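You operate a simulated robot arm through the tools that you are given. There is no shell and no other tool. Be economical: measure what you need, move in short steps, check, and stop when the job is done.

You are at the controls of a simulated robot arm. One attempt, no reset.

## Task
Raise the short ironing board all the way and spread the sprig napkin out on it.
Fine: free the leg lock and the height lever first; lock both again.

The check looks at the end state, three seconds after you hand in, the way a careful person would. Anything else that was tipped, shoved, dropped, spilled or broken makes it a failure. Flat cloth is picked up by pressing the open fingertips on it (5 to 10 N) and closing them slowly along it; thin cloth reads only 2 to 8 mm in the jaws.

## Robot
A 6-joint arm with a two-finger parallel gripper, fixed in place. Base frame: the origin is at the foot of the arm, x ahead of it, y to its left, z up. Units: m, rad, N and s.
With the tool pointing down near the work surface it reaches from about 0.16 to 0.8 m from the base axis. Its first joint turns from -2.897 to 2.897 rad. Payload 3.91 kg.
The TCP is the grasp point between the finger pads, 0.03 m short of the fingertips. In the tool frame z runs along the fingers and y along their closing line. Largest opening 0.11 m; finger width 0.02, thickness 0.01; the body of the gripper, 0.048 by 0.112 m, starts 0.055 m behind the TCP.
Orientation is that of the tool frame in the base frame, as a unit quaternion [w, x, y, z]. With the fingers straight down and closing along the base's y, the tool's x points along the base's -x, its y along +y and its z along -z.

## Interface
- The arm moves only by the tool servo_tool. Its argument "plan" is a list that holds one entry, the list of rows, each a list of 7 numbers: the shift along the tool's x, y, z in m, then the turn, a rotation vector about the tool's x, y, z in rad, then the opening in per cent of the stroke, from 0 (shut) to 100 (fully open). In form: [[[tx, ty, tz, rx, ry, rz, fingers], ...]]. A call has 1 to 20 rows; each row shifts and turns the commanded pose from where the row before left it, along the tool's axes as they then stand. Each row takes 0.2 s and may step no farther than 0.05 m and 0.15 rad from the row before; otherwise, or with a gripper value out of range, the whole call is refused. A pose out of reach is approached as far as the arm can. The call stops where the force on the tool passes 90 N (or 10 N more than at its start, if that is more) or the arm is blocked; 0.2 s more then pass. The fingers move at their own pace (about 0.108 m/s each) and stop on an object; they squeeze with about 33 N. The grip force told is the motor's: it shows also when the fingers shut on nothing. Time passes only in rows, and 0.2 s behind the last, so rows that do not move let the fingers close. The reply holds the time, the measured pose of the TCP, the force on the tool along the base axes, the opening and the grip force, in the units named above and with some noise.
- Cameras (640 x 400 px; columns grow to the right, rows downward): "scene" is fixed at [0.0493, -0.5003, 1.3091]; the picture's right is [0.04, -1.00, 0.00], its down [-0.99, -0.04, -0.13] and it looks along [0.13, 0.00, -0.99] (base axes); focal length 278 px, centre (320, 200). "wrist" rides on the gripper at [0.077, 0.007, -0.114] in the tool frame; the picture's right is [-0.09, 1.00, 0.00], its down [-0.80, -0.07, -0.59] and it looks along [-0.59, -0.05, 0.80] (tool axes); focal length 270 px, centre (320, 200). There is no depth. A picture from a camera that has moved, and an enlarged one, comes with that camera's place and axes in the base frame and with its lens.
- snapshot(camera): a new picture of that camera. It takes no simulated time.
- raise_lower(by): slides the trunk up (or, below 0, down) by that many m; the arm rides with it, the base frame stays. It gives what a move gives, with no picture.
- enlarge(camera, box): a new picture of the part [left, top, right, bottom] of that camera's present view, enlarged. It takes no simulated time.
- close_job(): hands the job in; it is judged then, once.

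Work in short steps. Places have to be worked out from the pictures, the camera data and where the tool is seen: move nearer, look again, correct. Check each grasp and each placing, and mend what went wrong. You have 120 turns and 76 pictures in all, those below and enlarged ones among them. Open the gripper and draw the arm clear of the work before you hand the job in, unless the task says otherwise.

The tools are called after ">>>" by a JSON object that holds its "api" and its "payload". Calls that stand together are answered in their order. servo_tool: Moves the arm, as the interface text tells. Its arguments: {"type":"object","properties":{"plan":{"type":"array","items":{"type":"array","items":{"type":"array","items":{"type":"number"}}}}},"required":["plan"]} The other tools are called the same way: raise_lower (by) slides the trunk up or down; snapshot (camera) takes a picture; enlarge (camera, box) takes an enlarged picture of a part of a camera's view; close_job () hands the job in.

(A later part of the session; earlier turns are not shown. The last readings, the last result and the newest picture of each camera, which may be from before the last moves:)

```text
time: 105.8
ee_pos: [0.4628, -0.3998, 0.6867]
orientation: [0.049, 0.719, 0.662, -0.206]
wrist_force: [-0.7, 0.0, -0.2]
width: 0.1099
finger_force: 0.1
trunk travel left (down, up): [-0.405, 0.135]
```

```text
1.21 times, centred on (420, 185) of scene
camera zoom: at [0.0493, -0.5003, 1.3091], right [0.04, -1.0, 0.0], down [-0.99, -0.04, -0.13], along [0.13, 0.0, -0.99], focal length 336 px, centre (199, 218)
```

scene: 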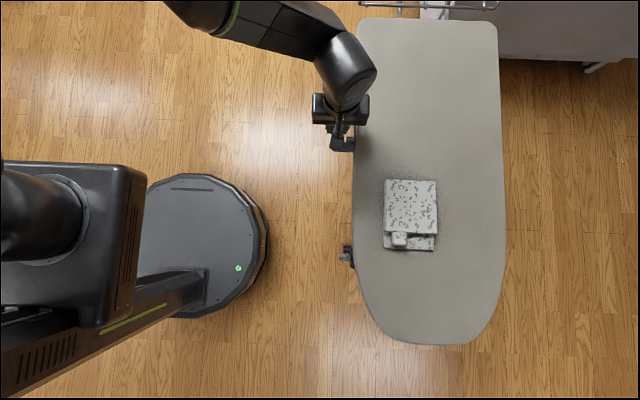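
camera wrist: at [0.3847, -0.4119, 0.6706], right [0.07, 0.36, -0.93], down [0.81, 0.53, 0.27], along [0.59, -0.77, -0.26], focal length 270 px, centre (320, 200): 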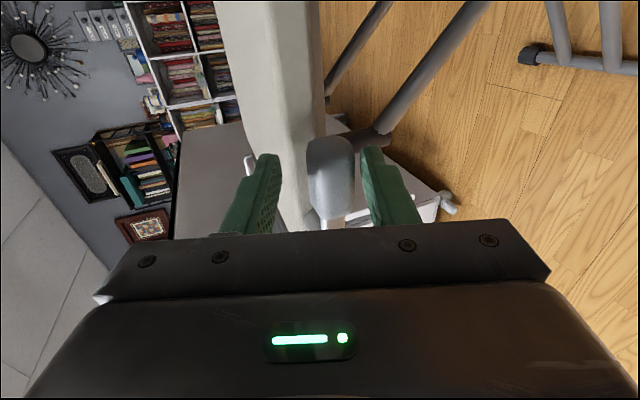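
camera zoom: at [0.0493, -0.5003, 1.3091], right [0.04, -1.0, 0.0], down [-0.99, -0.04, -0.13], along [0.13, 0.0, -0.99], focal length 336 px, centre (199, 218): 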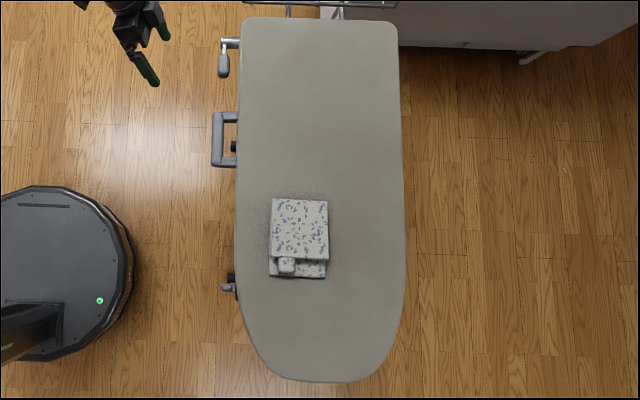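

The board is still up. I'll lower the trunk to match the earlier knob-turning posture and move over to the knob.

>>> {"api": "raise_lower", "payload": {"by": -0.175}}

>>> {"api": "servo_tool", "payload": {"plan": [[[-0.0119, -0.0422, 0.0089, 0, 0, 0, 100], [-0.0119, -0.0422, 0.0089, 0, 0, 0, 100], [-0.0119, -0.0422, 0.0089, 0, 0, 0, 100], [-0.0119, -0.0422, 0.0089, 0, 0, 0, 100], [-0.0119, -0.0422, 0.0089, 0, 0, 0, 100], [-0.0119, -0.0422, 0.0089, 0, 0, 0, 100], [-0.0119, -0.0422, 0.0089, 0, 0, 0, 100], [-0.0119, -0.0422, 0.0089, 0, 0, 0, 100], [-0.0119, -0.0422, 0.0089, 0, 0, 0, 100]]]}}

>>> {"api": "servo_tool", "payload": {"plan": [[[0, 0, 0, 0.14, -0.016, -0.05, 100], [0, 0, 0, 0.14, -0.016, -0.05, 100], [0, 0, 0, 0.14, -0.016, -0.05, 100], [0, 0, 0, 0.14, -0.016, -0.05, 100], [0, 0, 0, 0.14, -0.016, -0.05, 100], [0, 0, 0, 0.14, -0.016, -0.05, 100], [0, 0, 0, 0.14, -0.016, -0.05, 100], [0, 0, 0, 0.14, -0.016, -0.05, 100], [0, 0, 0, 0.14, -0.016, -0.05, 100], [0, 0, 0, 0.14, -0.016, -0.05, 100]]]}}

>>> {"api": "snapshot", "payload": {"camera": "wrist"}}

```text
time: 107.8
ee_pos: [0.4625, -0.3976, 0.5121]
orientation: [0.048, 0.718, 0.663, -0.206]
wrist_force: [-0.3, 0.3, 0.6]
width: 0.11
finger_force: 0.0
trunk travel left (down, up): [-0.23, 0.31]
```

```text
time: 109.8
ee_pos: [0.0718, -0.4846, 0.5543]
orientation: [0.048, 0.718, 0.663, -0.207]
wrist_force: [-0.2, 0.2, -0.6]
width: 0.11
finger_force: 0.0
trunk travel left (down, up): [-0.23, 0.31]
```

```text
time: 112.0
ee_pos: [0.0717, -0.4819, 0.5551]
orientation: [0.42, -0.391, -0.513, 0.638]
wrist_force: [0.3, 0.8, 0.2]
width: 0.1099
finger_force: 0.1
trunk travel left (down, up): [-0.23, 0.31]
```

```text
10 pictures are left
camera wrist: at [0.1501, -0.374, 0.5247], right [-0.1, -0.2, -0.97], down [0.84, -0.55, 0.02], along [-0.54, -0.81, 0.22], focal length 270 px, centre (320, 200)
```

wrist: 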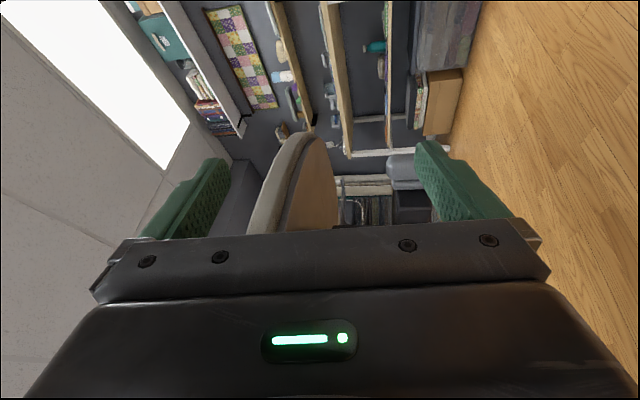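

The knob is visible near the lower finger at z≈0.503, so it barely rose with the legs. I'll lower the trunk by 67 mm to put it between the fingers.

>>> {"api": "raise_lower", "payload": {"by": -0.067}}

>>> {"api": "servo_tool", "payload": {"plan": [[[-0.02, 0, 0.02, 0, 0, 0, 100], [-0.02, 0, 0.03, 0, 0, 0, 100]]]}}

>>> {"api": "snapshot", "payload": {"camera": "wrist"}}

```text
time: 113.0
ee_pos: [0.0727, -0.483, 0.4866]
orientation: [0.418, -0.391, -0.516, 0.637]
wrist_force: [0.2, 0.8, 0.0]
width: 0.11
finger_force: 0.0
trunk travel left (down, up): [-0.163, 0.377]
```

```text
time: 113.6
ee_pos: [0.0386, -0.5357, 0.498]
orientation: [0.42, -0.391, -0.515, 0.637]
wrist_force: [1.0, -0.2, 0.1]
width: 0.1101
finger_force: 0.0
trunk travel left (down, up): [-0.163, 0.377]
```

```text
9 pictures are left
camera wrist: at [0.1176, -0.4274, 0.4683], right [-0.1, -0.2, -0.97], down [0.84, -0.55, 0.03], along [-0.54, -0.81, 0.22], focal length 270 px, centre (320, 200)
```

wrist: 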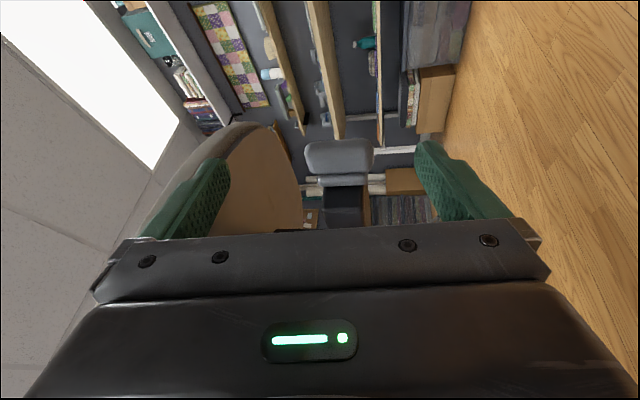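

The knob is centred between the fingers. I'll advance to the former grip pose and close on it.

>>> {"api": "servo_tool", "payload": {"plan": [[[-0.012, 0.004, 0, 0, 0, 0, 100], [0, 0, 0.02, 0, 0, 0, 90], [0, 0, 0.018, 0, 0, 0, 70], [0, 0, 0, 0, 0, 0, 55], [0, 0, 0, 0, 0, 0, 44], [0, 0, 0, 0, 0, 0, 30], [0, 0, 0, 0, 0, 0, 30]]]}}

```text
time: 115.2
ee_pos: [0.0064, -0.5606, 0.4968]
orientation: [0.42, -0.392, -0.52, 0.633]
wrist_force: [-2.2, -1.2, -52.0]
width: 0.0587
finger_force: 25.9
trunk travel left (down, up): [-0.163, 0.377]
```

It's off-centre: the lower finger is pushing up on the knob. I'll shift the tool down a few millimetres and close fully.

>>> {"api": "servo_tool", "payload": {"plan": [[[0, 0.004, 0, 0, 0, 0, 40], [0, 0.002, 0, 0, 0, 0, 30], [0, 0, 0, 0, 0, 0, 30]]]}}

```text
time: 116.0
ee_pos: [0.0073, -0.5632, 0.4933]
orientation: [0.42, -0.391, -0.517, 0.635]
wrist_force: [-5.2, -2.5, -36.3]
width: 0.0519
finger_force: 45.3
trunk travel left (down, up): [-0.163, 0.377]
```

Gripped. Now turning the knob back towards its locked (horizontal) position.

>>> {"api": "servo_tool", "payload": {"plan": [[[0, 0.001, 0, -0.094, 0.011, 0.033, 30], [0, 0, 0, -0.094, 0.011, 0.033, 30], [0, -0.001, 0, -0.094, 0.011, 0.033, 30], [0, -0.001, 0, -0.094, 0.011, 0.033, 30], [0, -0.001, 0, -0.094, 0.011, 0.033, 30], [0, -0.001, 0, -0.094, 0.011, 0.033, 30], [0, -0.001, 0, -0.094, 0.011, 0.033, 30], [0, 0, 0, 0, 0, 0, 30]]]}}

>>> {"api": "servo_tool", "payload": {"plan": [[[0, -0.001, 0, -0.094, 0.011, 0.033, 30], [0, -0.001, 0, -0.094, 0.011, 0.033, 30], [0, -0.001, 0, -0.094, 0.011, 0.033, 30], [0, -0.001, 0, -0.094, 0.011, 0.033, 30], [0, -0.001, 0, -0.094, 0.011, 0.033, 30], [0, -0.001, 0, -0.094, 0.011, 0.033, 30], [0, 0, 0, 0, 0, 0, 30]]]}}

```text
time: 117.8
ee_pos: [0.0045, -0.5619, 0.5032]
orientation: [-0.214, 0.586, 0.626, -0.469]
wrist_force: [-2.1, -6.2, 55.7]
width: 0.0518
finger_force: 45.3
trunk travel left (down, up): [-0.163, 0.377]
```

```text
time: 119.4
ee_pos: [-0.002, -0.5586, 0.5047]
orientation: [-0.02, 0.696, 0.664, -0.273]
wrist_force: [-37.3, 9.9, 30.3]
width: 0.0561
finger_force: 23.7
trunk travel left (down, up): [-0.163, 0.377]
```

The knob's axis is a bit higher than I assumed, so I'll correct upward while finishing the turn, then look.

>>> {"api": "servo_tool", "payload": {"plan": [[[-0.001, -0.003, -0.003, -0.094, 0.011, 0.033, 30], [-0.001, -0.003, -0.003, -0.094, 0.011, 0.033, 30], [0, -0.002, -0.002, -0.094, 0.011, 0.033, 30], [0, 0, 0, -0.047, 0.005, 0.017, 30], [0, 0, 0, 0, 0, 0, 30]]]}}

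>>> {"api": "snapshot", "payload": {"camera": "wrist"}}

```text
time: 120.6
ee_pos: [-0.0081, -0.5571, 0.5123]
orientation: [0.099, 0.732, 0.658, -0.145]
wrist_force: [-45.4, 1.6, -8.2]
width: 0.0554
finger_force: 22.7
trunk travel left (down, up): [-0.163, 0.377]
```

```text
8 pictures are left
camera wrist: at [0.0156, -0.4485, 0.5942], right [0.98, -0.19, -0.01], down [-0.1, -0.54, 0.83], along [-0.17, -0.82, -0.55], focal length 270 px, centre (320, 200)
```

wrist: 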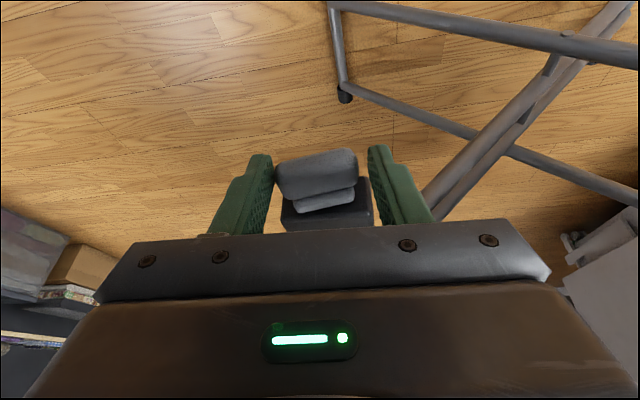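

The knob is almost level, about 0.1 rad short. I'll over-rotate the tool a bit to take it to its stop.

>>> {"api": "servo_tool", "payload": {"plan": [[[0, -0.001, 0, -0.094, 0.011, 0.033, 20], [0, -0.001, 0, -0.094, 0.011, 0.033, 20], [0, 0, 0, -0.047, 0.005, 0.017, 20], [0, 0, 0, 0, 0, 0, 20]]]}}

>>> {"api": "enlarge", "payload": {"camera": "wrist", "box": [240, 120, 400, 240]}}

```text
time: 121.6
ee_pos: [-0.0137, -0.5582, 0.516]
orientation: [0.181, 0.744, 0.641, -0.056]
wrist_force: [-71.1, 25.5, 0.1]
width: 0.0522
finger_force: 45.3
trunk travel left (down, up): [-0.163, 0.377]
```

```text
3.33 times, centred on (320, 180) of wrist
camera zoom: at [-0.0113, -0.4479, 0.5989], right [0.95, -0.19, 0.23], down [-0.3, -0.54, 0.79], along [-0.03, -0.82, -0.57], focal length 901 px, centre (320, 267)
```

zoom: 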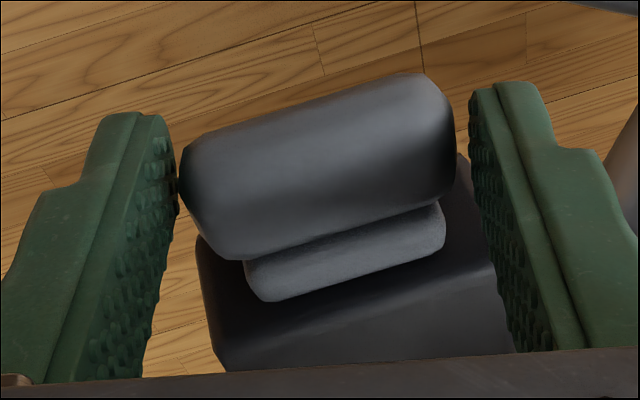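

The knob is now parallel to the box, back in its locked position. I'll release and back out, raise the trunk, and bring the tool straight down for the napkin.

>>> {"api": "servo_tool", "payload": {"plan": [[[0, 0.004, 0, 0, 0, 0, 55], [0, 0, 0, 0, 0, 0, 90], [0.005, 0, -0.03, 0, 0, 0, 100], [0.02, 0, -0.04, 0, 0, 0, 100], [0.03, 0, -0.03, 0, 0, 0, 100], [0.03, 0, 0, 0, 0, 0, 100]]]}}

>>> {"api": "raise_lower", "payload": {"by": 0.35}}

>>> {"api": "enlarge", "payload": {"camera": "scene", "box": [340, 160, 480, 260]}}

```text
time: 123.0
ee_pos: [-0.002, -0.4441, 0.5816]
orientation: [0.182, 0.743, 0.642, -0.054]
wrist_force: [-0.9, 0.2, 0.1]
width: 0.1101
finger_force: 0.1
trunk travel left (down, up): [-0.163, 0.377]
```

```text
time: 126.5
ee_pos: [-0.0036, -0.4446, 0.9312]
orientation: [0.181, 0.743, 0.642, -0.053]
wrist_force: [0.0, 0.6, -0.3]
width: 0.11
finger_force: 0.0
trunk travel left (down, up): [-0.513, 0.027]
```

```text
4.00 times, centred on (410, 210) of scene
camera zoom: at [0.0493, -0.5003, 1.3091], right [0.04, -1.0, 0.0], down [-0.99, -0.04, -0.13], along [0.13, 0.0, -0.99], focal length 1110 px, centre (-40, 160)
```

zoom: 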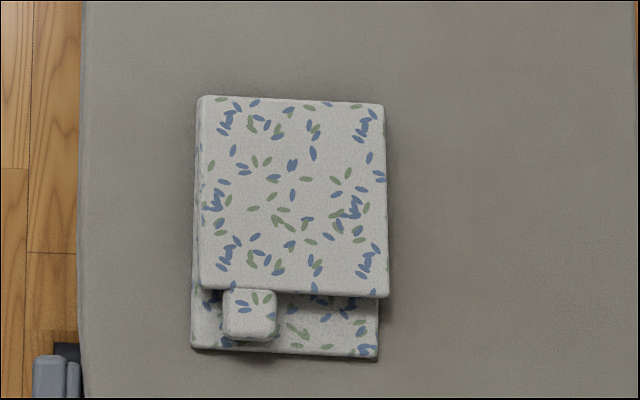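

The napkin is folded over at its +x edge (x≈0.17), and the top layer has a corner tab at about (0.05,-0.66). I'll turn the tool straight down first.

>>> {"api": "servo_tool", "payload": {"plan": [[[0, 0.04, 0, 0, 0, 0, 50], [0, 0.04, 0, 0, 0, 0, 14], [0, 0, 0, -0.01, 0.0344, -0.1411, 14], [0, 0, 0, -0.01, 0.0344, -0.1411, 14], [0, 0, 0, -0.01, 0.0344, -0.1411, 14], [0, 0, 0, -0.01, 0.0344, -0.1411, 14], [0, 0, 0, -0.01, 0.0344, -0.1411, 14], [0, 0, 0, -0.01, 0.0344, -0.1411, 14], [0, 0, 0, -0.01, 0.0344, -0.1411, 14], [0, 0, 0, -0.01, 0.0344, -0.1411, 14], [0, 0, 0, -0.01, 0.0344, -0.1411, 14], [0, 0, 0, -0.01, 0.0344, -0.1411, 14], [0, 0, 0, -0.01, 0.0344, -0.1411, 14], [0, 0, 0, -0.01, 0.0344, -0.1411, 14]]]}}

```text
time: 129.4
ee_pos: [0.0734, -0.4528, 0.9485]
orientation: [0.0, -0.001, 1.0, 0.0]
wrist_force: [0.1, -0.7, -0.1]
width: 0.0153
finger_force: 0.1
trunk travel left (down, up): [-0.513, 0.027]
```

The tool points straight down. Moving above the tab for a close look.

>>> {"api": "servo_tool", "payload": {"plan": [[[0.0038, -0.0345, 0.025, 0, 0, 0, 14], [0.0038, -0.0345, 0.025, 0, 0, 0, 14], [0.0038, -0.0345, 0.025, 0, 0, 0, 14], [0.0038, -0.0345, 0.025, 0, 0, 0, 14], [0.0038, -0.0345, 0.025, 0, 0, 0, 14], [0.0038, -0.0345, 0.025, 0, 0, 0, 14]]]}}

>>> {"api": "snapshot", "payload": {"camera": "wrist"}}

```text
time: 130.8
ee_pos: [0.0506, -0.665, 0.7978]
orientation: [0.0, 0.0, 1.0, -0.002]
wrist_force: [0.2, 0.5, -0.6]
width: 0.0154
finger_force: 0.0
trunk travel left (down, up): [-0.513, 0.027]
```

```text
5 pictures are left
camera wrist: at [-0.0269, -0.6576, 0.9137], right [0.09, 1.0, 0.0], down [0.8, -0.07, 0.59], along [0.59, -0.05, -0.8], focal length 270 px, centre (320, 200)
```

wrist: 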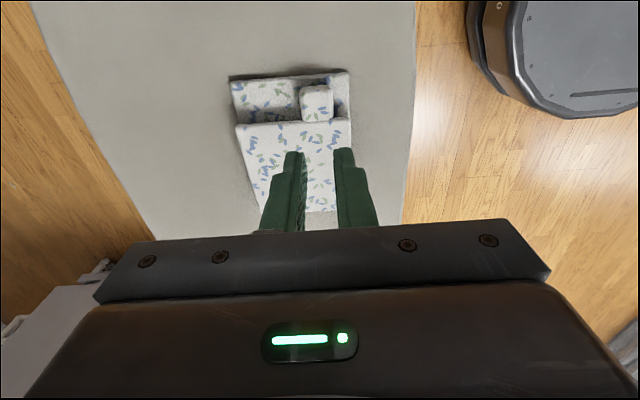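

By matching the scene and wrist rays, the tab is at about (0.049,-0.669) and the cloth at z≈0.655, lower than I assumed. I'll align and go down by feel.

>>> {"api": "servo_tool", "payload": {"plan": [[[0.0025, -0.004, 0.04, 0, 0, 0, 14], [0, 0, 0.035, 0, 0, 0, 14], [0, 0, 0.01, 0, 0, 0, 14], [0, 0, 0.006, 0, 0, 0, 14], [0, 0, 0, 0, 0, 0, 14]]]}}

>>> {"api": "servo_tool", "payload": {"plan": [[[0, 0, 0.006, 0, 0, 0, 14], [0, 0, 0.004, 0, 0, 0, 14], [0, 0, 0, 0, 0, 0, 14]]]}}

```text
time: 132.1
ee_pos: [0.0479, -0.6647, 0.7074]
orientation: [-0.002, 0.001, 1.0, 0.0]
wrist_force: [1.0, 0.0, 0.5]
width: 0.0153
finger_force: 0.1
trunk travel left (down, up): [-0.513, 0.027]
```

```text
time: 132.8
ee_pos: [0.0477, -0.6655, 0.6993]
orientation: [-0.002, 0.001, 1.0, -0.002]
wrist_force: [-2.3, -0.8, 14.8]
width: 0.0157
finger_force: 0.1
trunk travel left (down, up): [-0.513, 0.027]
```

Contact at tip z≈0.67 with 15 N. I'll ease to about 8 N and close slowly.

>>> {"api": "servo_tool", "payload": {"plan": [[[0, 0, -0.0015, 0, 0, 0, 14], [0, 0, 0, 0, 0, 0, 12], [0, 0, 0, 0, 0, 0, 9], [0, 0, 0, 0, 0, 0, 6], [0, 0, 0, 0, 0, 0, 3], [0, 0, 0, 0, 0, 0, 0], [0, 0, 0, 0, 0, 0, 0], [0, 0, 0, 0, 0, 0, 0]]]}}

```text
time: 134.7
ee_pos: [0.0483, -0.6623, 0.7]
orientation: [-0.001, 0.001, 1.0, -0.001]
wrist_force: [0.7, 4.5, 14.1]
width: 0.0
finger_force: 33.5
trunk travel left (down, up): [-0.513, 0.027]
```

The fingers shut on nothing. I'll lift slightly and take one enlarged look to place the tips against the tab.

>>> {"api": "servo_tool", "payload": {"plan": [[[0, 0, -0.012, 0, 0, 0, 0], [0, 0, 0, 0, 0, 0, 27]]]}}

>>> {"api": "enlarge", "payload": {"camera": "wrist", "box": [220, 60, 420, 230]}}

```text
time: 135.2
ee_pos: [0.0479, -0.6622, 0.7094]
orientation: [-0.001, 0.001, 1.0, 0.0]
wrist_force: [0.8, -0.6, -0.7]
width: 0.0295
finger_force: 0.0
trunk travel left (down, up): [-0.513, 0.027]
```

```text
2.35 times, centred on (320, 145) of wrist
camera zoom: at [-0.0296, -0.6568, 0.825], right [0.09, 1.0, 0.0], down [0.8, -0.07, 0.59], along [0.59, -0.05, -0.8], focal length 636 px, centre (320, 329)
```

zoom: 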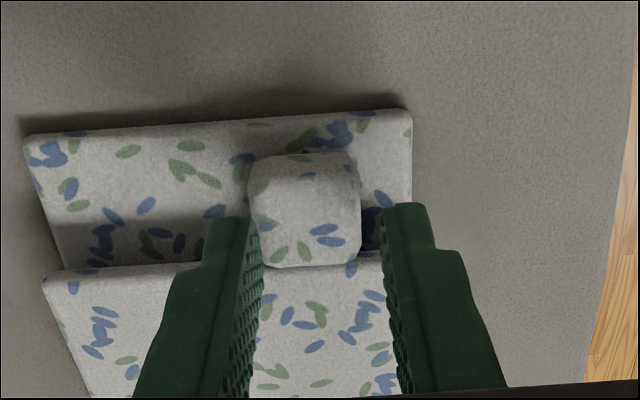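

The tab (30 mm wide) lies between the tips, about 5 mm off centre. I'll centre it, straddle with 36 mm opening, press lightly and close slowly.

>>> {"api": "servo_tool", "payload": {"plan": [[[0, -0.005, 0, 0, 0, 0, 33], [0, 0, 0.008, 0, 0, 0, 33], [0, 0, 0.005, 0, 0, 0, 33], [0, 0, 0, 0, 0, 0, 33]]]}}

```text
time: 136.2
ee_pos: [0.0495, -0.6696, 0.6975]
orientation: [-0.001, 0.001, 1.0, -0.001]
wrist_force: [0.3, 0.1, 0.9]
width: 0.036
finger_force: 0.2
trunk travel left (down, up): [-0.513, 0.027]
```

No contact on the sides yet. I'll go 4 mm lower, then close slowly on the tab.

>>> {"api": "servo_tool", "payload": {"plan": [[[0, 0, 0.004, 0, 0, 0, 33], [0, 0, 0, 0, 0, 0, 33], [0, 0, 0, 0, 0, 0, 28], [0, 0, 0, 0, 0, 0, 24], [0, 0, 0, 0, 0, 0, 20], [0, 0, 0, 0, 0, 0, 16], [0, 0, 0, 0, 0, 0, 12], [0, 0, 0, 0, 0, 0, 8], [0, 0, 0, 0, 0, 0, 4], [0, 0, 0, 0, 0, 0, 0], [0, 0, 0, 0, 0, 0, 0]]]}}

```text
time: 138.7
ee_pos: [0.0492, -0.6695, 0.693]
orientation: [0.0, 0.001, 1.0, -0.001]
wrist_force: [0.9, -0.5, 0.3]
width: 0.0286
finger_force: 33.5
trunk travel left (down, up): [-0.513, 0.027]
```

The tab is held firmly at 29 mm. I'll swing it up and over the fold line in an arc, starting with the first quarter.

>>> {"api": "servo_tool", "payload": {"plan": [[[-0.0016, 0, -0.0205, 0, 0, 0, 0], [-0.0048, 0, -0.02, 0, 0, 0, 0], [-0.0079, 0, -0.019, 0, 0, 0, 0], [-0.0107, 0, -0.0175, 0, 0, 0, 0], [-0.0133, 0, -0.0156, 0, 0, 0, 0], [0, 0, 0, 0, 0, 0, 0]]]}}

```text
time: 140.1
ee_pos: [0.0881, -0.6718, 0.7876]
orientation: [-0.001, 0.002, 1.0, 0.0]
wrist_force: [0.9, -0.6, -0.9]
width: 0.0289
finger_force: 32.8
trunk travel left (down, up): [-0.513, 0.027]
```

Still held, with almost no pull. Continuing over the top and down the other side.

>>> {"api": "servo_tool", "payload": {"plan": [[[-0.0156, 0, -0.0133, 0, 0, 0, 0], [-0.0175, 0, -0.0107, 0, 0, 0, 0], [-0.019, 0, -0.0079, 0, 0, 0, 0], [-0.02, 0, -0.0048, 0, 0, 0, 0], [-0.0205, 0, -0.0016, 0, 0, 0, 0], [-0.0205, 0, 0.0016, 0, 0, 0, 0], [-0.02, 0, 0.0048, 0, 0, 0, 0], [-0.019, 0, 0.0079, 0, 0, 0, 0], [-0.0175, 0, 0.0107, 0, 0, 0, 0], [-0.0156, 0, 0.0133, 0, 0, 0, 0], [0, 0, 0, 0, 0, 0, 0]]]}}

>>> {"api": "servo_tool", "payload": {"plan": [[[-0.0133, 0, 0.0156, 0, 0, 0, 0], [-0.0107, 0, 0.0175, 0, 0, 0, 0], [-0.0079, 0, 0.019, 0, 0, 0, 0], [-0.0048, 0, 0.02, 0, 0, 0, 0], [-0.0016, 0, 0.012, 0, 0, 0, 0], [0, 0, 0, 0, 0, 0, 0]]]}}

```text
time: 142.4
ee_pos: [0.2724, -0.6703, 0.785]
orientation: [-0.001, 0.001, 1.0, -0.002]
wrist_force: [1.0, -0.2, -0.2]
width: 0.0291
finger_force: 33.3
trunk travel left (down, up): [-0.513, 0.027]
```

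```text
time: 143.8
ee_pos: [0.3101, -0.67, 0.7007]
orientation: [-0.001, 0.001, 1.0, -0.001]
wrist_force: [-0.8, 0.3, -0.9]
width: 0.0286
finger_force: 32.6
trunk travel left (down, up): [-0.513, 0.027]
```

The panel is laid over. I'll lower a little more, release, lift and move aside to look.

>>> {"api": "servo_tool", "payload": {"plan": [[[0, 0, 0.005, 0, 0, 0, 0], [0, 0, 0, 0, 0, 0, 15], [0, 0, 0, 0, 0, 0, 33], [0, 0, 0, 0, 0, 0, 42], [0, 0, -0.02, 0, 0, 0, 42], [0, 0, -0.04, 0, 0, 0, 42], [0, 0, -0.04, 0, 0, 0, 42], [0, 0.04, -0.02, 0, 0, 0, 42], [0, 0.045, 0, 0, 0, 0, 42], [0, 0.045, 0, 0, 0, 0, 42], [0, 0.045, 0, 0, 0, 0, 42], [0, 0.045, 0, 0, 0, 0, 42], [0, 0.045, 0, 0, 0, 0, 42]]]}}

>>> {"api": "snapshot", "payload": {"camera": "scene"}}

```text
time: 146.7
ee_pos: [0.3109, -0.4036, 0.8129]
orientation: [-0.001, 0.001, 1.0, -0.001]
wrist_force: [0.2, -0.1, -0.6]
width: 0.046
finger_force: 0.1
trunk travel left (down, up): [-0.513, 0.027]
```

```text
3 pictures are left
```

scene: 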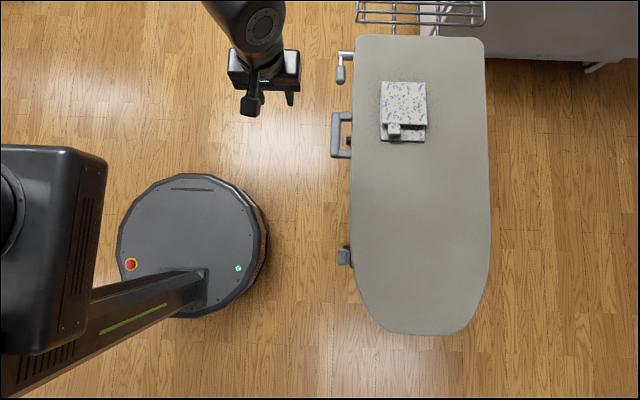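

Two things went wrong. The whole folded napkin was carried instead of unfolded, and the board is back near its low position: the gripper body must have pushed it down while I fumbled with the free lever. I'll redo the height first, starting by going back over the lever to free it.

>>> {"api": "servo_tool", "payload": {"plan": [[[0, 0, 0, 0, 0, 0.143, 0], [0, 0, 0, 0, 0, 0.143, 0], [0, 0, 0, 0, 0, 0.143, 0], [0, 0, 0, 0, 0, 0.143, 0], [0, 0, 0, 0, 0, 0.143, 0], [0, 0, 0, 0, 0, 0.143, 0], [0, 0, 0, 0, 0, 0.143, 0], [0, 0, 0, 0, 0, 0.143, 0], [0, 0, 0, 0, 0, 0.143, 0], [0, 0, 0, 0, 0, 0.143, 0], [0, 0, 0, 0, 0, 0.141, 0], [-0.0262, 0.0282, 0.0246, 0, 0, 0, 0], [-0.0262, 0.0282, 0.0246, 0, 0, 0, 0], [-0.0262, 0.0282, 0.0246, 0, 0, 0, 0], [-0.0262, 0.0282, 0.0246, 0, 0, 0, 0], [-0.0262, 0.0282, 0.0246, 0, 0, 0, 0]]]}}

>>> {"api": "servo_tool", "payload": {"plan": [[[0, 0.004, 0.03, 0, 0, 0, 0], [0, 0.004, 0.03, 0, 0, 0, 0], [0, 0.004, 0.03, 0, 0, 0, 0], [0, 0.005, 0.008, 0, 0, 0, 0], [0, 0.006, 0.006, 0, 0, 0, 0], [0, 0.006, 0.006, 0, 0, 0, 0], [0, 0, 0, 0, 0, 0, 0]]]}}

```text
time: 150.1
ee_pos: [0.4493, -0.5348, 0.6927]
orientation: [-0.001, 0.707, 0.707, 0.0]
wrist_force: [1.0, 0.2, -0.8]
width: 0.0
finger_force: 33.0
trunk travel left (down, up): [-0.513, 0.027]
```

```text
time: 151.4
ee_pos: [0.4663, -0.536, 0.5959]
orientation: [-0.007, 0.708, 0.706, -0.004]
wrist_force: [-48.2, 17.9, 58.9]
width: 0.0
finger_force: 33.3
trunk travel left (down, up): [-0.513, 0.027]
stopped in row 6: the force on the tool passed its limit (the readings are from after the stop); the commanded pose is now the measured one
```

The lever is at its lower stop (free) and confirms the board is 14 mm above its start height. Back to the handle, same grip as before.

>>> {"api": "servo_tool", "payload": {"plan": [[[0, -0.02, 0, 0, 0, 0, 0], [0, -0.02, -0.04, 0, 0, 0, 0], [0, -0.03, -0.04, 0, 0, 0, 10], [0, -0.03, -0.04, 0, 0, 0, 20], [0, 0, 0, 0.005, 0, -0.143, 30], [0, 0, 0, 0, 0, -0.143, 45], [0, 0, 0, 0, 0, -0.143, 45], [0, 0, 0, 0, 0, -0.143, 45], [0, 0, 0, 0, 0, -0.143, 45], [0, 0, 0, 0, 0, -0.143, 45], [0, 0, 0, 0, 0, -0.143, 45], [0, 0, 0, 0, 0, -0.143, 45], [0, 0, 0, 0, 0, -0.143, 45], [0, 0, 0, 0, 0, -0.143, 45], [0, 0, 0, 0, 0, -0.141, 45], [0.035, 0.004, 0, 0, 0, 0, 45], [0.035, 0, 0, 0, 0, 0, 45]]]}}

```text
time: 155.0
ee_pos: [0.3057, -0.5345, 0.7112]
orientation: [-0.009, 0.0, 1.0, 0.001]
wrist_force: [-0.6, -0.2, -0.3]
width: 0.0496
finger_force: 0.1
trunk travel left (down, up): [-0.513, 0.027]
```

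I'll go down around the bar and close, then lift 4 cm.

>>> {"api": "servo_tool", "payload": {"plan": [[[0.004, 0.0048, 0.03, 0, 0, 0, 45], [0, 0, 0.035, 0, 0, 0, 45], [0, 0, 0.031, 0, 0, 0, 45], [0, 0, 0, 0, 0, 0, 30], [0, 0, 0, 0, 0, 0, 15], [0, 0, 0, 0, 0, 0, 5], [0, 0, 0, 0, 0, 0, 0]]]}}

>>> {"api": "servo_tool", "payload": {"plan": [[[0, 0, -0.01, 0, 0, 0, 0], [0, 0, -0.01, 0, 0, 0, 0], [0, 0, -0.01, 0, 0, 0, 0], [0, 0, -0.005, 0, 0, 0, 0], [0, 0, 0, 0, 0, 0, 0]]]}}

>>> {"api": "servo_tool", "payload": {"plan": [[[0, 0, -0.006, 0, 0, 0, 0], [0, 0, -0.006, 0, 0, 0, 0], [0, 0, 0, 0, 0, 0, 0]]]}}

```text
time: 156.6
ee_pos: [0.2995, -0.5286, 0.6173]
orientation: [-0.008, 0.001, 1.0, 0.001]
wrist_force: [-1.7, -12.0, -0.5]
width: 0.0258
finger_force: 45.4
trunk travel left (down, up): [-0.513, 0.027]
```

```text
time: 157.2
ee_pos: [0.2988, -0.5302, 0.6223]
orientation: [-0.009, 0.001, 1.0, 0.004]
wrist_force: [1.3, -29.2, -39.3]
width: 0.0255
finger_force: 45.0
trunk travel left (down, up): [-0.513, 0.027]
stopped in row 2: the force on the tool passed its limit (the readings are from after the stop); the commanded pose is now the measured one
```

```text
time: 158.0
ee_pos: [0.2994, -0.5292, 0.637]
orientation: [-0.007, 0.001, 1.0, 0.003]
wrist_force: [-8.6, -49.2, -33.4]
width: 0.026
finger_force: 45.5
trunk travel left (down, up): [-0.513, 0.027]
```

The board resists with the knob locked, so both locks hold the height independently and the knob must be free too. I'll release the bar and return to the knob using the poses I already know.

>>> {"api": "servo_tool", "payload": {"plan": [[[0, 0, 0.004, 0, 0, 0, 20], [0, 0, 0, 0, 0, 0, 45], [0, 0, -0.045, 0, 0, 0, 45], [0, 0, -0.045, 0, 0, 0, 60], [0, 0.02, -0.04, 0, 0, 0, 100], [0, 0.03, -0.04, 0, 0, 0, 100], [0, 0.03, -0.04, 0, 0, 0, 100], [0, 0.02, -0.04, 0, 0, 0, 100]]]}}

>>> {"api": "servo_tool", "payload": {"plan": [[[0, 0, 0, 0.0309, -0.0155, 0.1371, 100], [0, 0, 0, 0.0309, -0.0155, 0.1371, 100], [0, 0, 0, 0.0309, -0.0155, 0.1371, 100], [0, 0, 0, 0.0309, -0.0155, 0.1371, 100], [0, 0, 0, 0.0309, -0.0155, 0.1371, 100], [0, 0, 0, 0.0309, -0.0155, 0.1371, 100], [0, 0, 0, 0.0309, -0.0155, 0.1371, 100], [0, 0, 0, 0.0309, -0.0155, 0.1371, 100], [0, 0, 0, 0.0309, -0.0155, 0.1371, 100], [0, 0, 0, 0.0309, -0.0155, 0.1371, 100], [0, 0, 0, 0.0309, -0.0155, 0.1371, 100], [0, 0, 0, 0.0309, -0.0155, 0.1371, 100]]]}}

>>> {"api": "raise_lower", "payload": {"by": -0.35}}

>>> {"api": "servo_tool", "payload": {"plan": [[[-0.0111, -0.0414, 0.0083, 0, 0, 0, 100], [-0.0111, -0.0414, 0.0083, 0, 0, 0, 100], [-0.0111, -0.0414, 0.0083, 0, 0, 0, 100], [-0.0111, -0.0414, 0.0083, 0, 0, 0, 100], [-0.0111, -0.0414, 0.0083, 0, 0, 0, 100], [-0.0111, -0.0414, 0.0083, 0, 0, 0, 100], [-0.0111, -0.0414, 0.0083, 0, 0, 0, 100]]]}}

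```text
time: 159.8
ee_pos: [0.304, -0.4269, 0.8845]
orientation: [-0.008, 0.002, 1.0, 0.003]
wrist_force: [-0.2, -0.3, -0.1]
width: 0.1101
finger_force: 0.0
trunk travel left (down, up): [-0.513, 0.027]
```

```text
time: 162.4
ee_pos: [0.3031, -0.4274, 0.8864]
orientation: [0.074, 0.728, 0.661, -0.168]
wrist_force: [0.2, 0.3, -0.9]
width: 0.1099
finger_force: 0.0
trunk travel left (down, up): [-0.513, 0.027]
```

```text
time: 165.8
ee_pos: [0.3014, -0.4259, 0.5366]
orientation: [0.074, 0.727, 0.661, -0.169]
wrist_force: [0.4, -0.4, 0.6]
width: 0.11
finger_force: 0.1
trunk travel left (down, up): [-0.163, 0.377]
```

```text
time: 167.4
ee_pos: [0.0021, -0.487, 0.5421]
orientation: [0.074, 0.727, 0.661, -0.168]
wrist_force: [0.7, 0.5, 0.8]
width: 0.1099
finger_force: 0.1
trunk travel left (down, up): [-0.163, 0.377]
```

I'm in front of the knob. Moving above it, down around it and closing, as before.

>>> {"api": "servo_tool", "payload": {"plan": [[[-0.0306, 0.0012, 0, 0, 0, 0, 100], [-0.0305, 0.0011, 0, 0, 0, 0, 100], [0.002, -0.0006, 0.0258, 0, 0, 0, 100], [0.0021, -0.0006, 0.0257, 0, 0, 0, 80], [0, 0, 0, 0, 0, 0, 62], [0, 0, 0, 0, 0, 0, 50], [0, 0, 0, 0, 0, 0, 40], [0, 0, 0, 0, 0, 0, 30], [0, 0, 0, 0, 0, 0, 30]]]}}

```text
time: 169.4
ee_pos: [-0.0068, -0.5553, 0.5092]
orientation: [0.075, 0.727, 0.662, -0.168]
wrist_force: [1.6, -2.4, -1.8]
width: 0.0514
finger_force: 45.1
trunk travel left (down, up): [-0.163, 0.377]
```

Gripped cleanly and centred. Turning the quarter turn to free it.

>>> {"api": "servo_tool", "payload": {"plan": [[[0, 0.001, 0, 0.094, -0.011, -0.033, 30], [0, 0.001, 0, 0.094, -0.011, -0.033, 30], [0, 0.001, 0, 0.094, -0.011, -0.033, 30], [0, 0.001, 0, 0.094, -0.011, -0.033, 30], [0, 0.001, 0, 0.094, -0.011, -0.033, 30], [0, 0.001, 0, 0.094, -0.011, -0.033, 30], [0, 0.001, 0, 0.094, -0.011, -0.033, 30], [0, 0.001, 0, 0.094, -0.011, -0.033, 30], [0, 0.001, 0, 0.094, -0.011, -0.033, 30], [0, 0.001, 0, 0.094, -0.011, -0.033, 30], [0, 0.001, 0, 0.094, -0.011, -0.033, 30], [0, 0.001, 0, 0.094, -0.011, -0.033, 30], [0, 0.001, 0, 0.094, -0.011, -0.033, 30], [0, 0.001, 0, 0.094, -0.011, -0.033, 30], [0, 0, 0, 0, 0, 0, 30]]]}}

>>> {"api": "servo_tool", "payload": {"plan": [[[0, 0.001, 0, 0.094, -0.011, -0.033, 30], [0, 0.001, 0, 0.094, -0.011, -0.033, 30], [0, 0, 0, 0.047, -0.005, -0.016, 30], [0, 0, 0, 0, 0, 0, 30]]]}}

```text
time: 172.6
ee_pos: [-0.0005, -0.5579, 0.497]
orientation: [0.373, -0.447, -0.558, 0.591]
wrist_force: [16.6, 20.5, -63.8]
width: 0.0495
finger_force: 45.2
trunk travel left (down, up): [-0.163, 0.377]
```

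```text
time: 173.6
ee_pos: [0.0009, -0.5603, 0.4969]
orientation: [0.439, -0.37, -0.506, 0.644]
wrist_force: [4.8, 0.9, -54.7]
width: 0.0589
finger_force: 26.0
trunk travel left (down, up): [-0.163, 0.377]
```

The quarter turn reached its stop again, so the knob is free. Release, back out and un-rotate.

>>> {"api": "servo_tool", "payload": {"plan": [[[0, 0.003, 0, 0, 0, 0, 70], [0, 0, 0, 0, 0, 0, 100], [0.01, 0, -0.03, 0, 0, 0, 100], [0.02, 0, -0.04, 0, 0, 0, 100], [0.02, 0, -0.02, 0, 0, 0, 100], [0, 0, 0, -0.14, 0.016, 0.05, 100], [0, 0, 0, -0.14, 0.016, 0.05, 100], [0, 0, 0, -0.14, 0.016, 0.05, 100], [0, 0, 0, -0.14, 0.016, 0.05, 100], [0, 0, 0, -0.14, 0.016, 0.05, 100], [0, 0, 0, -0.14, 0.016, 0.05, 100], [0, 0, 0, -0.14, 0.016, 0.05, 100], [0, 0, 0, -0.14, 0.016, 0.05, 100], [0, 0, 0, -0.14, 0.016, 0.05, 100], [0, 0, 0, -0.14, 0.016, 0.05, 100], [0, 0, 0, -0.084, 0.009, 0.03, 100]]]}}

>>> {"api": "raise_lower", "payload": {"by": 0.3}}

```text
time: 177.0
ee_pos: [0.0663, -0.4819, 0.4783]
orientation: [0.054, 0.722, 0.662, -0.196]
wrist_force: [-0.6, 0.4, -0.3]
width: 0.1099
finger_force: 0.0
trunk travel left (down, up): [-0.163, 0.377]
```

```text
time: 180.0
ee_pos: [0.0666, -0.4816, 0.7773]
orientation: [0.054, 0.722, 0.661, -0.197]
wrist_force: [-0.1, -0.5, -0.7]
width: 0.1099
finger_force: 0.0
trunk travel left (down, up): [-0.463, 0.077]
```

Turning the tool down and going back above the handle.

>>> {"api": "servo_tool", "payload": {"plan": [[[0, 0, 0, -0.0371, 0.0102, -0.1359, 100], [0, 0, 0, -0.0371, 0.0102, -0.1359, 100], [0, 0, 0, -0.0371, 0.0102, -0.1359, 80], [0, 0, 0, -0.0371, 0.0102, -0.1359, 60], [0, 0, 0, -0.0371, 0.0102, -0.1359, 45], [0, 0, 0, -0.0371, 0.0102, -0.1359, 45], [0, 0, 0, -0.0371, 0.0102, -0.1359, 45], [0, 0, 0, -0.0371, 0.0102, -0.1359, 45], [0, 0, 0, -0.0371, 0.0102, -0.1359, 45], [0, 0, 0, -0.0371, 0.0102, -0.1359, 45], [0, 0, 0, -0.0371, 0.0102, -0.1359, 45], [0, 0, 0, -0.0371, 0.0102, -0.1359, 45], [-0.0466, -0.0094, 0, 0, 0, 0, 45], [-0.0466, -0.0094, 0, 0, 0, 0, 45], [-0.0466, -0.0094, 0, 0, 0, 0, 45], [-0.0466, -0.0094, 0, 0, 0, 0, 45], [-0.0466, -0.0094, 0, 0, 0, 0, 45]]]}}

```text
time: 183.6
ee_pos: [0.294, -0.5469, 0.779]
orientation: [-0.008, 0.028, 1.0, -0.011]
wrist_force: [-0.5, 0.8, -0.5]
width: 0.0496
finger_force: 0.1
out of reach, approached as far as the arm can: row 6, 7
trunk travel left (down, up): [-0.463, 0.077]
```

Correcting the small offset, then down and close on the bar.

>>> {"api": "servo_tool", "payload": {"plan": [[[-0.005, 0.0175, 0.04, 0, 0, 0, 45], [0, 0, 0.04, 0, 0, 0, 45]]]}}

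>>> {"api": "servo_tool", "payload": {"plan": [[[0, 0, 0.045, 0, 0, 0, 45], [0, 0, 0.042, 0, 0, 0, 45], [0, 0, 0, 0, 0, 0, 30], [0, 0, 0, 0, 0, 0, 15], [0, 0, 0, 0, 0, 0, 5], [0, 0, 0, 0, 0, 0, 0]]]}}

>>> {"api": "servo_tool", "payload": {"plan": [[[0, 0, -0.01, 0, 0, 0, 0], [0, 0, -0.01, 0, 0, 0, 0], [0, 0, -0.01, 0, 0, 0, 0], [0, 0, 0, 0, 0, 0, 0]]]}}

>>> {"api": "servo_tool", "payload": {"plan": [[[0, 0, -0.01, 0, 0, 0, 0], [0, 0, -0.01, 0, 0, 0, 0], [0, 0, 0, 0, 0, 0, 0]]]}}

```text
time: 184.2
ee_pos: [0.2948, -0.5285, 0.6941]
orientation: [-0.008, 0.027, 1.0, -0.01]
wrist_force: [-0.2, -0.3, 0.8]
width: 0.0495
finger_force: 0.0
trunk travel left (down, up): [-0.463, 0.077]
```

```text
time: 185.6
ee_pos: [0.2916, -0.5304, 0.6086]
orientation: [-0.007, 0.027, 1.0, -0.01]
wrist_force: [-1.5, -12.4, 2.2]
width: 0.0273
finger_force: 45.2
trunk travel left (down, up): [-0.463, 0.077]
```

```text
time: 186.6
ee_pos: [0.2925, -0.5309, 0.6382]
orientation: [-0.007, 0.027, 1.0, -0.01]
wrist_force: [-4.6, -16.1, -6.5]
width: 0.0272
finger_force: 44.9
trunk travel left (down, up): [-0.463, 0.077]
```

```text
time: 187.4
ee_pos: [0.2924, -0.5311, 0.6568]
orientation: [-0.009, 0.028, 1.0, -0.009]
wrist_force: [-13.5, -9.4, -7.9]
width: 0.0271
finger_force: 45.8
trunk travel left (down, up): [-0.463, 0.077]
```

The board is rising again with about 7 N. Continuing in smaller steps to find the stop.

>>> {"api": "servo_tool", "payload": {"plan": [[[0, 0, -0.006, 0, 0, 0, 0], [0, 0, -0.006, 0, 0, 0, 0], [0, 0, 0, 0, 0, 0, 0]]]}}

>>> {"api": "servo_tool", "payload": {"plan": [[[0, 0, -0.005, 0, 0, 0, 0], [0, 0, -0.005, 0, 0, 0, 0], [0, 0, 0, 0, 0, 0, 0]]]}}

>>> {"api": "servo_tool", "payload": {"plan": [[[0, 0, -0.005, 0, 0, 0, 0], [0, 0, -0.003, 0, 0, 0, 0], [0, 0, 0, 0, 0, 0, 0]]]}}

```text
time: 188.2
ee_pos: [0.2935, -0.5295, 0.667]
orientation: [-0.009, 0.027, 1.0, -0.008]
wrist_force: [-10.8, -0.5, -36.6]
width: 0.0272
finger_force: 45.0
trunk travel left (down, up): [-0.463, 0.077]
```

```text
time: 189.0
ee_pos: [0.2937, -0.5297, 0.6746]
orientation: [-0.01, 0.027, 1.0, -0.007]
wrist_force: [-0.1, -4.3, -52.4]
width: 0.0272
finger_force: 45.0
trunk travel left (down, up): [-0.463, 0.077]
```

```text
time: 189.8
ee_pos: [0.2959, -0.5299, 0.6869]
orientation: [-0.009, 0.027, 1.0, -0.009]
wrist_force: [2.1, 6.2, -33.5]
width: 0.0268
finger_force: 44.8
trunk travel left (down, up): [-0.463, 0.077]
```

The stop is at TCP z≈0.665, a rise matching the first time, so the board is at the top. I'll release without pushing down, then go around to the lever with the level tool posture that worked, shifted up 57 mm.

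>>> {"api": "servo_tool", "payload": {"plan": [[[0, 0, 0, 0, 0, 0, 25], [0, 0, 0, 0, 0, 0, 45], [0, 0, -0.045, 0, 0, 0, 45], [0, 0, -0.045, -0.018, -0.018, -0.054, 60], [0, 0.049, 0, 0, 0, 0, 80], [0, 0, 0, 0.15, 0, 0, 80], [0, 0, 0, 0.15, 0, 0, 80], [0, 0, 0, 0.15, 0, 0, 80], [0, 0, 0, 0.15, 0, 0, 80], [0, 0, 0, 0.15, 0, 0, 80], [0, 0, 0, 0.15, 0, 0, 80], [0, 0, 0, 0.15, 0, 0, 80], [0, 0, 0, 0.15, 0, 0, 80], [-0.0362, 0.0215, -0.0007, 0, 0, 0, 80], [-0.0362, 0.0215, -0.0007, 0, 0, 0, 80], [-0.0362, 0.0215, -0.0007, 0, 0, 0, 80], [-0.0362, 0.0215, -0.0007, 0, 0, 0, 80], [-0.0362, 0.0215, -0.0007, 0, 0, 0, 80]]]}}

>>> {"api": "snapshot", "payload": {"camera": "wrist"}}

```text
time: 193.6
ee_pos: [0.4703, -0.4472, 0.6835]
orientation: [-0.014, -0.001, 0.842, -0.539]
wrist_force: [-1.3, -0.1, 0.1]
width: 0.0877
finger_force: 0.1
out of reach, approached as far as the arm can: row 7, 8
trunk travel left (down, up): [-0.463, 0.077]
```

```text
2 pictures are left
camera wrist: at [0.3944, -0.3395, 0.7271], right [0.07, 0.42, -0.91], down [0.81, 0.5, 0.3], along [0.58, -0.76, -0.3], focal length 270 px, centre (320, 200)
```

wrist: 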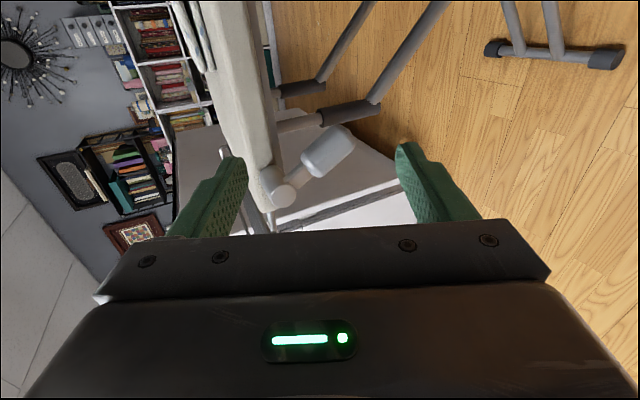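

The board is up (hub z≈0.688) and the lever hangs at (0.50,-0.541,0.635). I'll advance around it, close and lift it along its arc.

>>> {"api": "servo_tool", "payload": {"plan": [[[-0.0097, -0.005, 0.005, 0, 0, 0, 80], [0, 0, 0.037, 0, 0, 0, 80], [0, 0, 0.034, 0, 0, 0, 80], [0, 0, 0, 0, 0, 0, 62], [0, 0, 0, 0, 0, 0, 50], [0, 0, 0, 0, 0, 0, 42], [0.01, -0.005, -0.002, 0, 0, 0, 42], [0.01, -0.01, -0.004, 0, 0, 0, 42], [0, 0, 0, 0, 0, 0, 42]]]}}

>>> {"api": "servo_tool", "payload": {"plan": [[[0, -0.008, -0.003, 0, 0, 0, 42], [0, -0.007, -0.003, 0, 0, 0, 42], [0, -0.007, -0.003, 0, 0, 0, 42], [0, 0, 0, 0, 0, 0, 42]]]}}

>>> {"api": "servo_tool", "payload": {"plan": [[[0, -0.004, -0.0015, 0, 0, 0, 42], [0, -0.004, -0.0015, 0, 0, 0, 42], [0, 0, 0, 0, 0, 0, 42]]]}}

```text
time: 195.6
ee_pos: [0.4554, -0.5152, 0.669]
orientation: [-0.016, -0.001, 0.845, -0.535]
wrist_force: [-34.2, 11.1, -27.8]
width: 0.0609
finger_force: 15.5
trunk travel left (down, up): [-0.463, 0.077]
```

```text
time: 196.6
ee_pos: [0.4471, -0.5157, 0.6858]
orientation: [-0.022, 0.003, 0.848, -0.53]
wrist_force: [-69.6, 6.5, -42.7]
width: 0.0672
finger_force: 20.7
trunk travel left (down, up): [-0.463, 0.077]
```

```text
time: 197.2
ee_pos: [0.4423, -0.5122, 0.6892]
orientation: [-0.03, 0.002, 0.851, -0.525]
wrist_force: [-35.4, 3.2, -12.7]
width: 0.0528
finger_force: 7.3
trunk travel left (down, up): [-0.463, 0.077]
stopped in row 2: the force on the tool passed its limit (the readings are from after the stop); the commanded pose is now the measured one
```

The fingers ended up pushing on the lever's end cap. I'll open, drop a little, shift +x under the lever, then close and lift again.

>>> {"api": "servo_tool", "payload": {"plan": [[[0, 0, 0, 0, 0, 0, 80], [0.004, 0.01, 0, 0, 0, 0, 80], [0, 0.01, 0.008, 0, 0, 0, 80], [-0.012, 0, 0.006, 0, 0, 0, 80], [-0.014, 0, 0, 0, 0, 0, 80], [0, 0, 0, 0, 0, 0, 80]]]}}

>>> {"api": "servo_tool", "payload": {"plan": [[[0, -0.008, -0.003, 0, 0, 0, 75], [0, -0.008, -0.003, 0, 0, 0, 70], [0, 0, 0, 0, 0, 0, 70]]]}}

```text
time: 198.6
ee_pos: [0.4694, -0.5189, 0.6672]
orientation: [-0.024, 0.0, 0.848, -0.529]
wrist_force: [-0.5, -0.6, 0.3]
width: 0.088
finger_force: 0.1
trunk travel left (down, up): [-0.463, 0.077]
```

```text
time: 199.3
ee_pos: [0.4692, -0.5192, 0.6843]
orientation: [-0.024, 0.002, 0.848, -0.529]
wrist_force: [-0.4, -0.2, 0.2]
width: 0.077
finger_force: 0.0
trunk travel left (down, up): [-0.463, 0.077]
```

Free of contact now. Raising in steps; the lower finger should carry the lever to its stop at around +38 mm.

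>>> {"api": "servo_tool", "payload": {"plan": [[[0, -0.008, -0.0035, 0, 0, 0, 70], [0, -0.008, -0.0035, 0, 0, 0, 70], [0, -0.007, -0.003, 0, 0, 0, 70], [0, 0, 0, 0, 0, 0, 70]]]}}

>>> {"api": "servo_tool", "payload": {"plan": [[[0, -0.005, -0.002, 0, 0, 0, 70], [0, -0.004, -0.002, 0, 0, 0, 70], [0, 0, 0, 0, 0, 0, 70]]]}}

>>> {"api": "servo_tool", "payload": {"plan": [[[0, -0.004, -0.002, 0, 0, 0, 70], [0, -0.003, -0.001, 0, 0, 0, 70], [0, 0, 0, 0, 0, 0, 70]]]}}

```text
time: 200.3
ee_pos: [0.4703, -0.5217, 0.71]
orientation: [-0.025, 0.001, 0.848, -0.53]
wrist_force: [0.3, 0.5, 0.6]
width: 0.0773
finger_force: 0.5
trunk travel left (down, up): [-0.463, 0.077]
```

```text
time: 201.2
ee_pos: [0.4708, -0.5212, 0.7178]
orientation: [-0.025, 0.001, 0.849, -0.528]
wrist_force: [-0.3, 1.0, -12.0]
width: 0.0829
finger_force: 6.4
trunk travel left (down, up): [-0.463, 0.077]
```

```text
time: 201.9
ee_pos: [0.4705, -0.5206, 0.723]
orientation: [-0.026, 0.0, 0.849, -0.527]
wrist_force: [-4.4, 3.9, -32.8]
width: 0.0929
finger_force: 15.8
trunk travel left (down, up): [-0.463, 0.077]
```

The lever is at its upper stop with 12 to 30 N under it, so it's locked with the board up. Now back out and go to the knob with the same sequence as before.

>>> {"api": "servo_tool", "payload": {"plan": [[[0, 0.009, 0.004, 0, 0, 0, 80], [0, 0, -0.04, 0, 0, 0, 90], [0, 0, -0.045, 0, 0, 0, 100], [0, 0, -0.045, 0, 0, 0, 100], [0, 0, 0, -0.0364, 0.0605, 0.1201, 100], [0, 0, 0, -0.0364, 0.0605, 0.1201, 100], [0, 0, 0, -0.0364, 0.0605, 0.1201, 100], [0, 0, 0, -0.0364, 0.0605, 0.1201, 100], [0, 0, 0, -0.0364, 0.0605, 0.1201, 100], [0, 0, 0, -0.0364, 0.0605, 0.1201, 100], [0, 0, 0, -0.0364, 0.0605, 0.1201, 100], [0, 0, 0, -0.0364, 0.0605, 0.1201, 100], [0, 0, 0, -0.0364, 0.0605, 0.1201, 100], [0, 0, 0, -0.0364, 0.0605, 0.1201, 100], [0, 0, 0, -0.0364, 0.0605, 0.1201, 100], [0, 0, 0, -0.0364, 0.0605, 0.1201, 100]]]}}

>>> {"api": "raise_lower", "payload": {"by": -0.26}}

>>> {"api": "servo_tool", "payload": {"plan": [[[-0.0108, -0.0414, 0.0117, 0, 0, 0, 100], [-0.0108, -0.0414, 0.0117, 0, 0, 0, 100], [-0.0108, -0.0414, 0.0117, 0, 0, 0, 100], [-0.0108, -0.0414, 0.0117, 0, 0, 0, 100], [-0.0108, -0.0414, 0.0117, 0, 0, 0, 100], [-0.0108, -0.0414, 0.0117, 0, 0, 0, 100], [-0.0108, -0.0414, 0.0117, 0, 0, 0, 100], [-0.0108, -0.0414, 0.0117, 0, 0, 0, 100], [-0.0108, -0.0414, 0.0117, 0, 0, 0, 100]]]}}

>>> {"api": "servo_tool", "payload": {"plan": [[[0, 0, 0, 0.14, -0.016, -0.05, 100], [0, 0, 0, 0.14, -0.016, -0.05, 100], [0, 0, 0, 0.14, -0.016, -0.05, 100], [0, 0, 0, 0.14, -0.016, -0.05, 100], [0, 0, 0, 0.14, -0.016, -0.05, 100], [0, 0, 0, 0.14, -0.016, -0.05, 100], [0, 0, 0, 0.14, -0.016, -0.05, 100], [0, 0, 0, 0.14, -0.016, -0.05, 100], [0, 0, 0, 0.14, -0.016, -0.05, 100], [0, 0, 0, 0.14, -0.016, -0.05, 100]]]}}

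>>> {"api": "snapshot", "payload": {"camera": "wrist"}}

```text
time: 205.3
ee_pos: [0.4765, -0.4043, 0.7752]
orientation: [0.049, 0.72, 0.661, -0.205]
wrist_force: [0.4, -0.4, 0.6]
width: 0.1101
finger_force: 0.1
trunk travel left (down, up): [-0.463, 0.077]
```

```text
time: 208.0
ee_pos: [0.4765, -0.4033, 0.5158]
orientation: [0.05, 0.718, 0.663, -0.205]
wrist_force: [-0.4, -0.1, -0.5]
width: 0.11
finger_force: 0.1
trunk travel left (down, up): [-0.203, 0.337]
```

```text
time: 210.0
ee_pos: [0.0895, -0.4886, 0.533]
orientation: [0.049, 0.718, 0.663, -0.205]
wrist_force: [-0.1, -0.2, -0.6]
width: 0.1101
finger_force: 0.0
trunk travel left (down, up): [-0.203, 0.337]
```

```text
time: 212.2
ee_pos: [0.0863, -0.4856, 0.5299]
orientation: [0.42, -0.393, -0.513, 0.636]
wrist_force: [0.2, -0.2, -0.9]
width: 0.1101
finger_force: 0.2
trunk travel left (down, up): [-0.203, 0.337]
```

```text
1 pictures are left
camera wrist: at [0.1659, -0.3783, 0.4999], right [-0.1, -0.2, -0.97], down [0.83, -0.55, 0.03], along [-0.54, -0.81, 0.22], focal length 270 px, centre (320, 200)
```

wrist: 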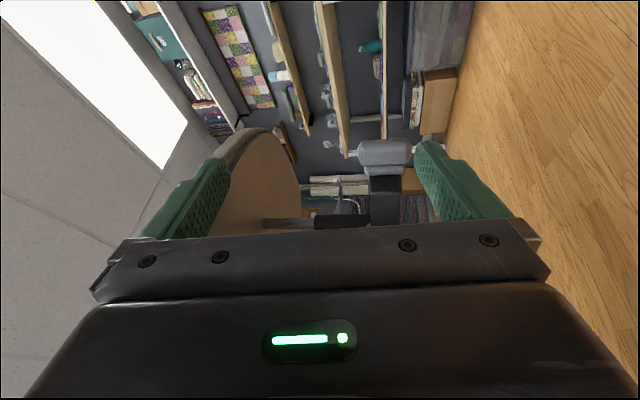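

The knob is where it was (z≈0.497). I'll lower the trunk 4 cm, advance to the grip pose and close.

>>> {"api": "raise_lower", "payload": {"by": -0.04}}

>>> {"api": "servo_tool", "payload": {"plan": [[[-0.02, 0.0086, 0.02, 0, 0, 0, 100], [-0.021, 0.0086, 0.03, 0, 0, 0, 100], [0, 0, 0.025, 0, 0, 0, 100], [0, 0, 0.024, 0, 0, 0, 80], [0, 0, 0, 0, 0, 0, 60], [0, 0, 0, 0, 0, 0, 50], [0, 0, 0, 0, 0, 0, 40], [0, 0, 0, 0, 0, 0, 30]]]}}

```text
time: 213.1
ee_pos: [0.0867, -0.4869, 0.4895]
orientation: [0.419, -0.392, -0.515, 0.637]
wrist_force: [-0.6, -0.2, 0.3]
width: 0.1102
finger_force: 0.1
trunk travel left (down, up): [-0.163, 0.377]
```

```text
time: 214.8
ee_pos: [0.0048, -0.5596, 0.4928]
orientation: [0.42, -0.393, -0.514, 0.636]
wrist_force: [0.1, -1.2, 8.7]
width: 0.0517
finger_force: 45.1
trunk travel left (down, up): [-0.163, 0.377]
```

Well centred grip. Turning back to locked, with slight over-rotation at the end to reach the stop.

>>> {"api": "servo_tool", "payload": {"plan": [[[0, -0.001, 0, -0.094, 0.011, 0.033, 30], [0, -0.001, 0, -0.094, 0.011, 0.033, 30], [0, -0.001, 0, -0.094, 0.011, 0.033, 30], [0, -0.001, 0, -0.094, 0.011, 0.033, 30], [0, -0.001, 0, -0.094, 0.011, 0.033, 30], [0, -0.001, 0, -0.094, 0.011, 0.033, 30], [0, -0.001, 0, -0.094, 0.011, 0.033, 30], [0, -0.001, 0, -0.094, 0.011, 0.033, 30], [0, -0.001, 0, -0.094, 0.011, 0.033, 30], [0, -0.001, 0, -0.094, 0.011, 0.033, 30], [0, -0.001, 0, -0.094, 0.011, 0.033, 30], [0, -0.001, 0, -0.094, 0.011, 0.033, 30], [0, -0.001, 0, -0.094, 0.011, 0.033, 30], [0, -0.001, 0, -0.094, 0.011, 0.033, 30], [0, 0, 0, 0, 0, 0, 30]]]}}

>>> {"api": "servo_tool", "payload": {"plan": [[[0, -0.001, 0, -0.094, 0.011, 0.033, 20], [0, -0.001, 0, -0.094, 0.011, 0.033, 20], [0, -0.001, 0, -0.094, 0.011, 0.033, 20], [0, -0.001, 0, -0.094, 0.011, 0.033, 20], [0, 0, 0, 0, 0, 0, 20]]]}}

```text
time: 218.1
ee_pos: [-0.0058, -0.5557, 0.5075]
orientation: [0.015, 0.71, 0.662, -0.24]
wrist_force: [-53.9, 5.1, 60.7]
width: 0.0506
finger_force: 45.2
trunk travel left (down, up): [-0.163, 0.377]
```

```text
time: 219.2
ee_pos: [-0.0096, -0.5572, 0.5053]
orientation: [0.131, 0.739, 0.652, -0.11]
wrist_force: [-27.5, 14.4, 24.0]
width: 0.0499
finger_force: 44.6
out of reach, approached as far as the arm can: row 3
trunk travel left (down, up): [-0.163, 0.377]
```

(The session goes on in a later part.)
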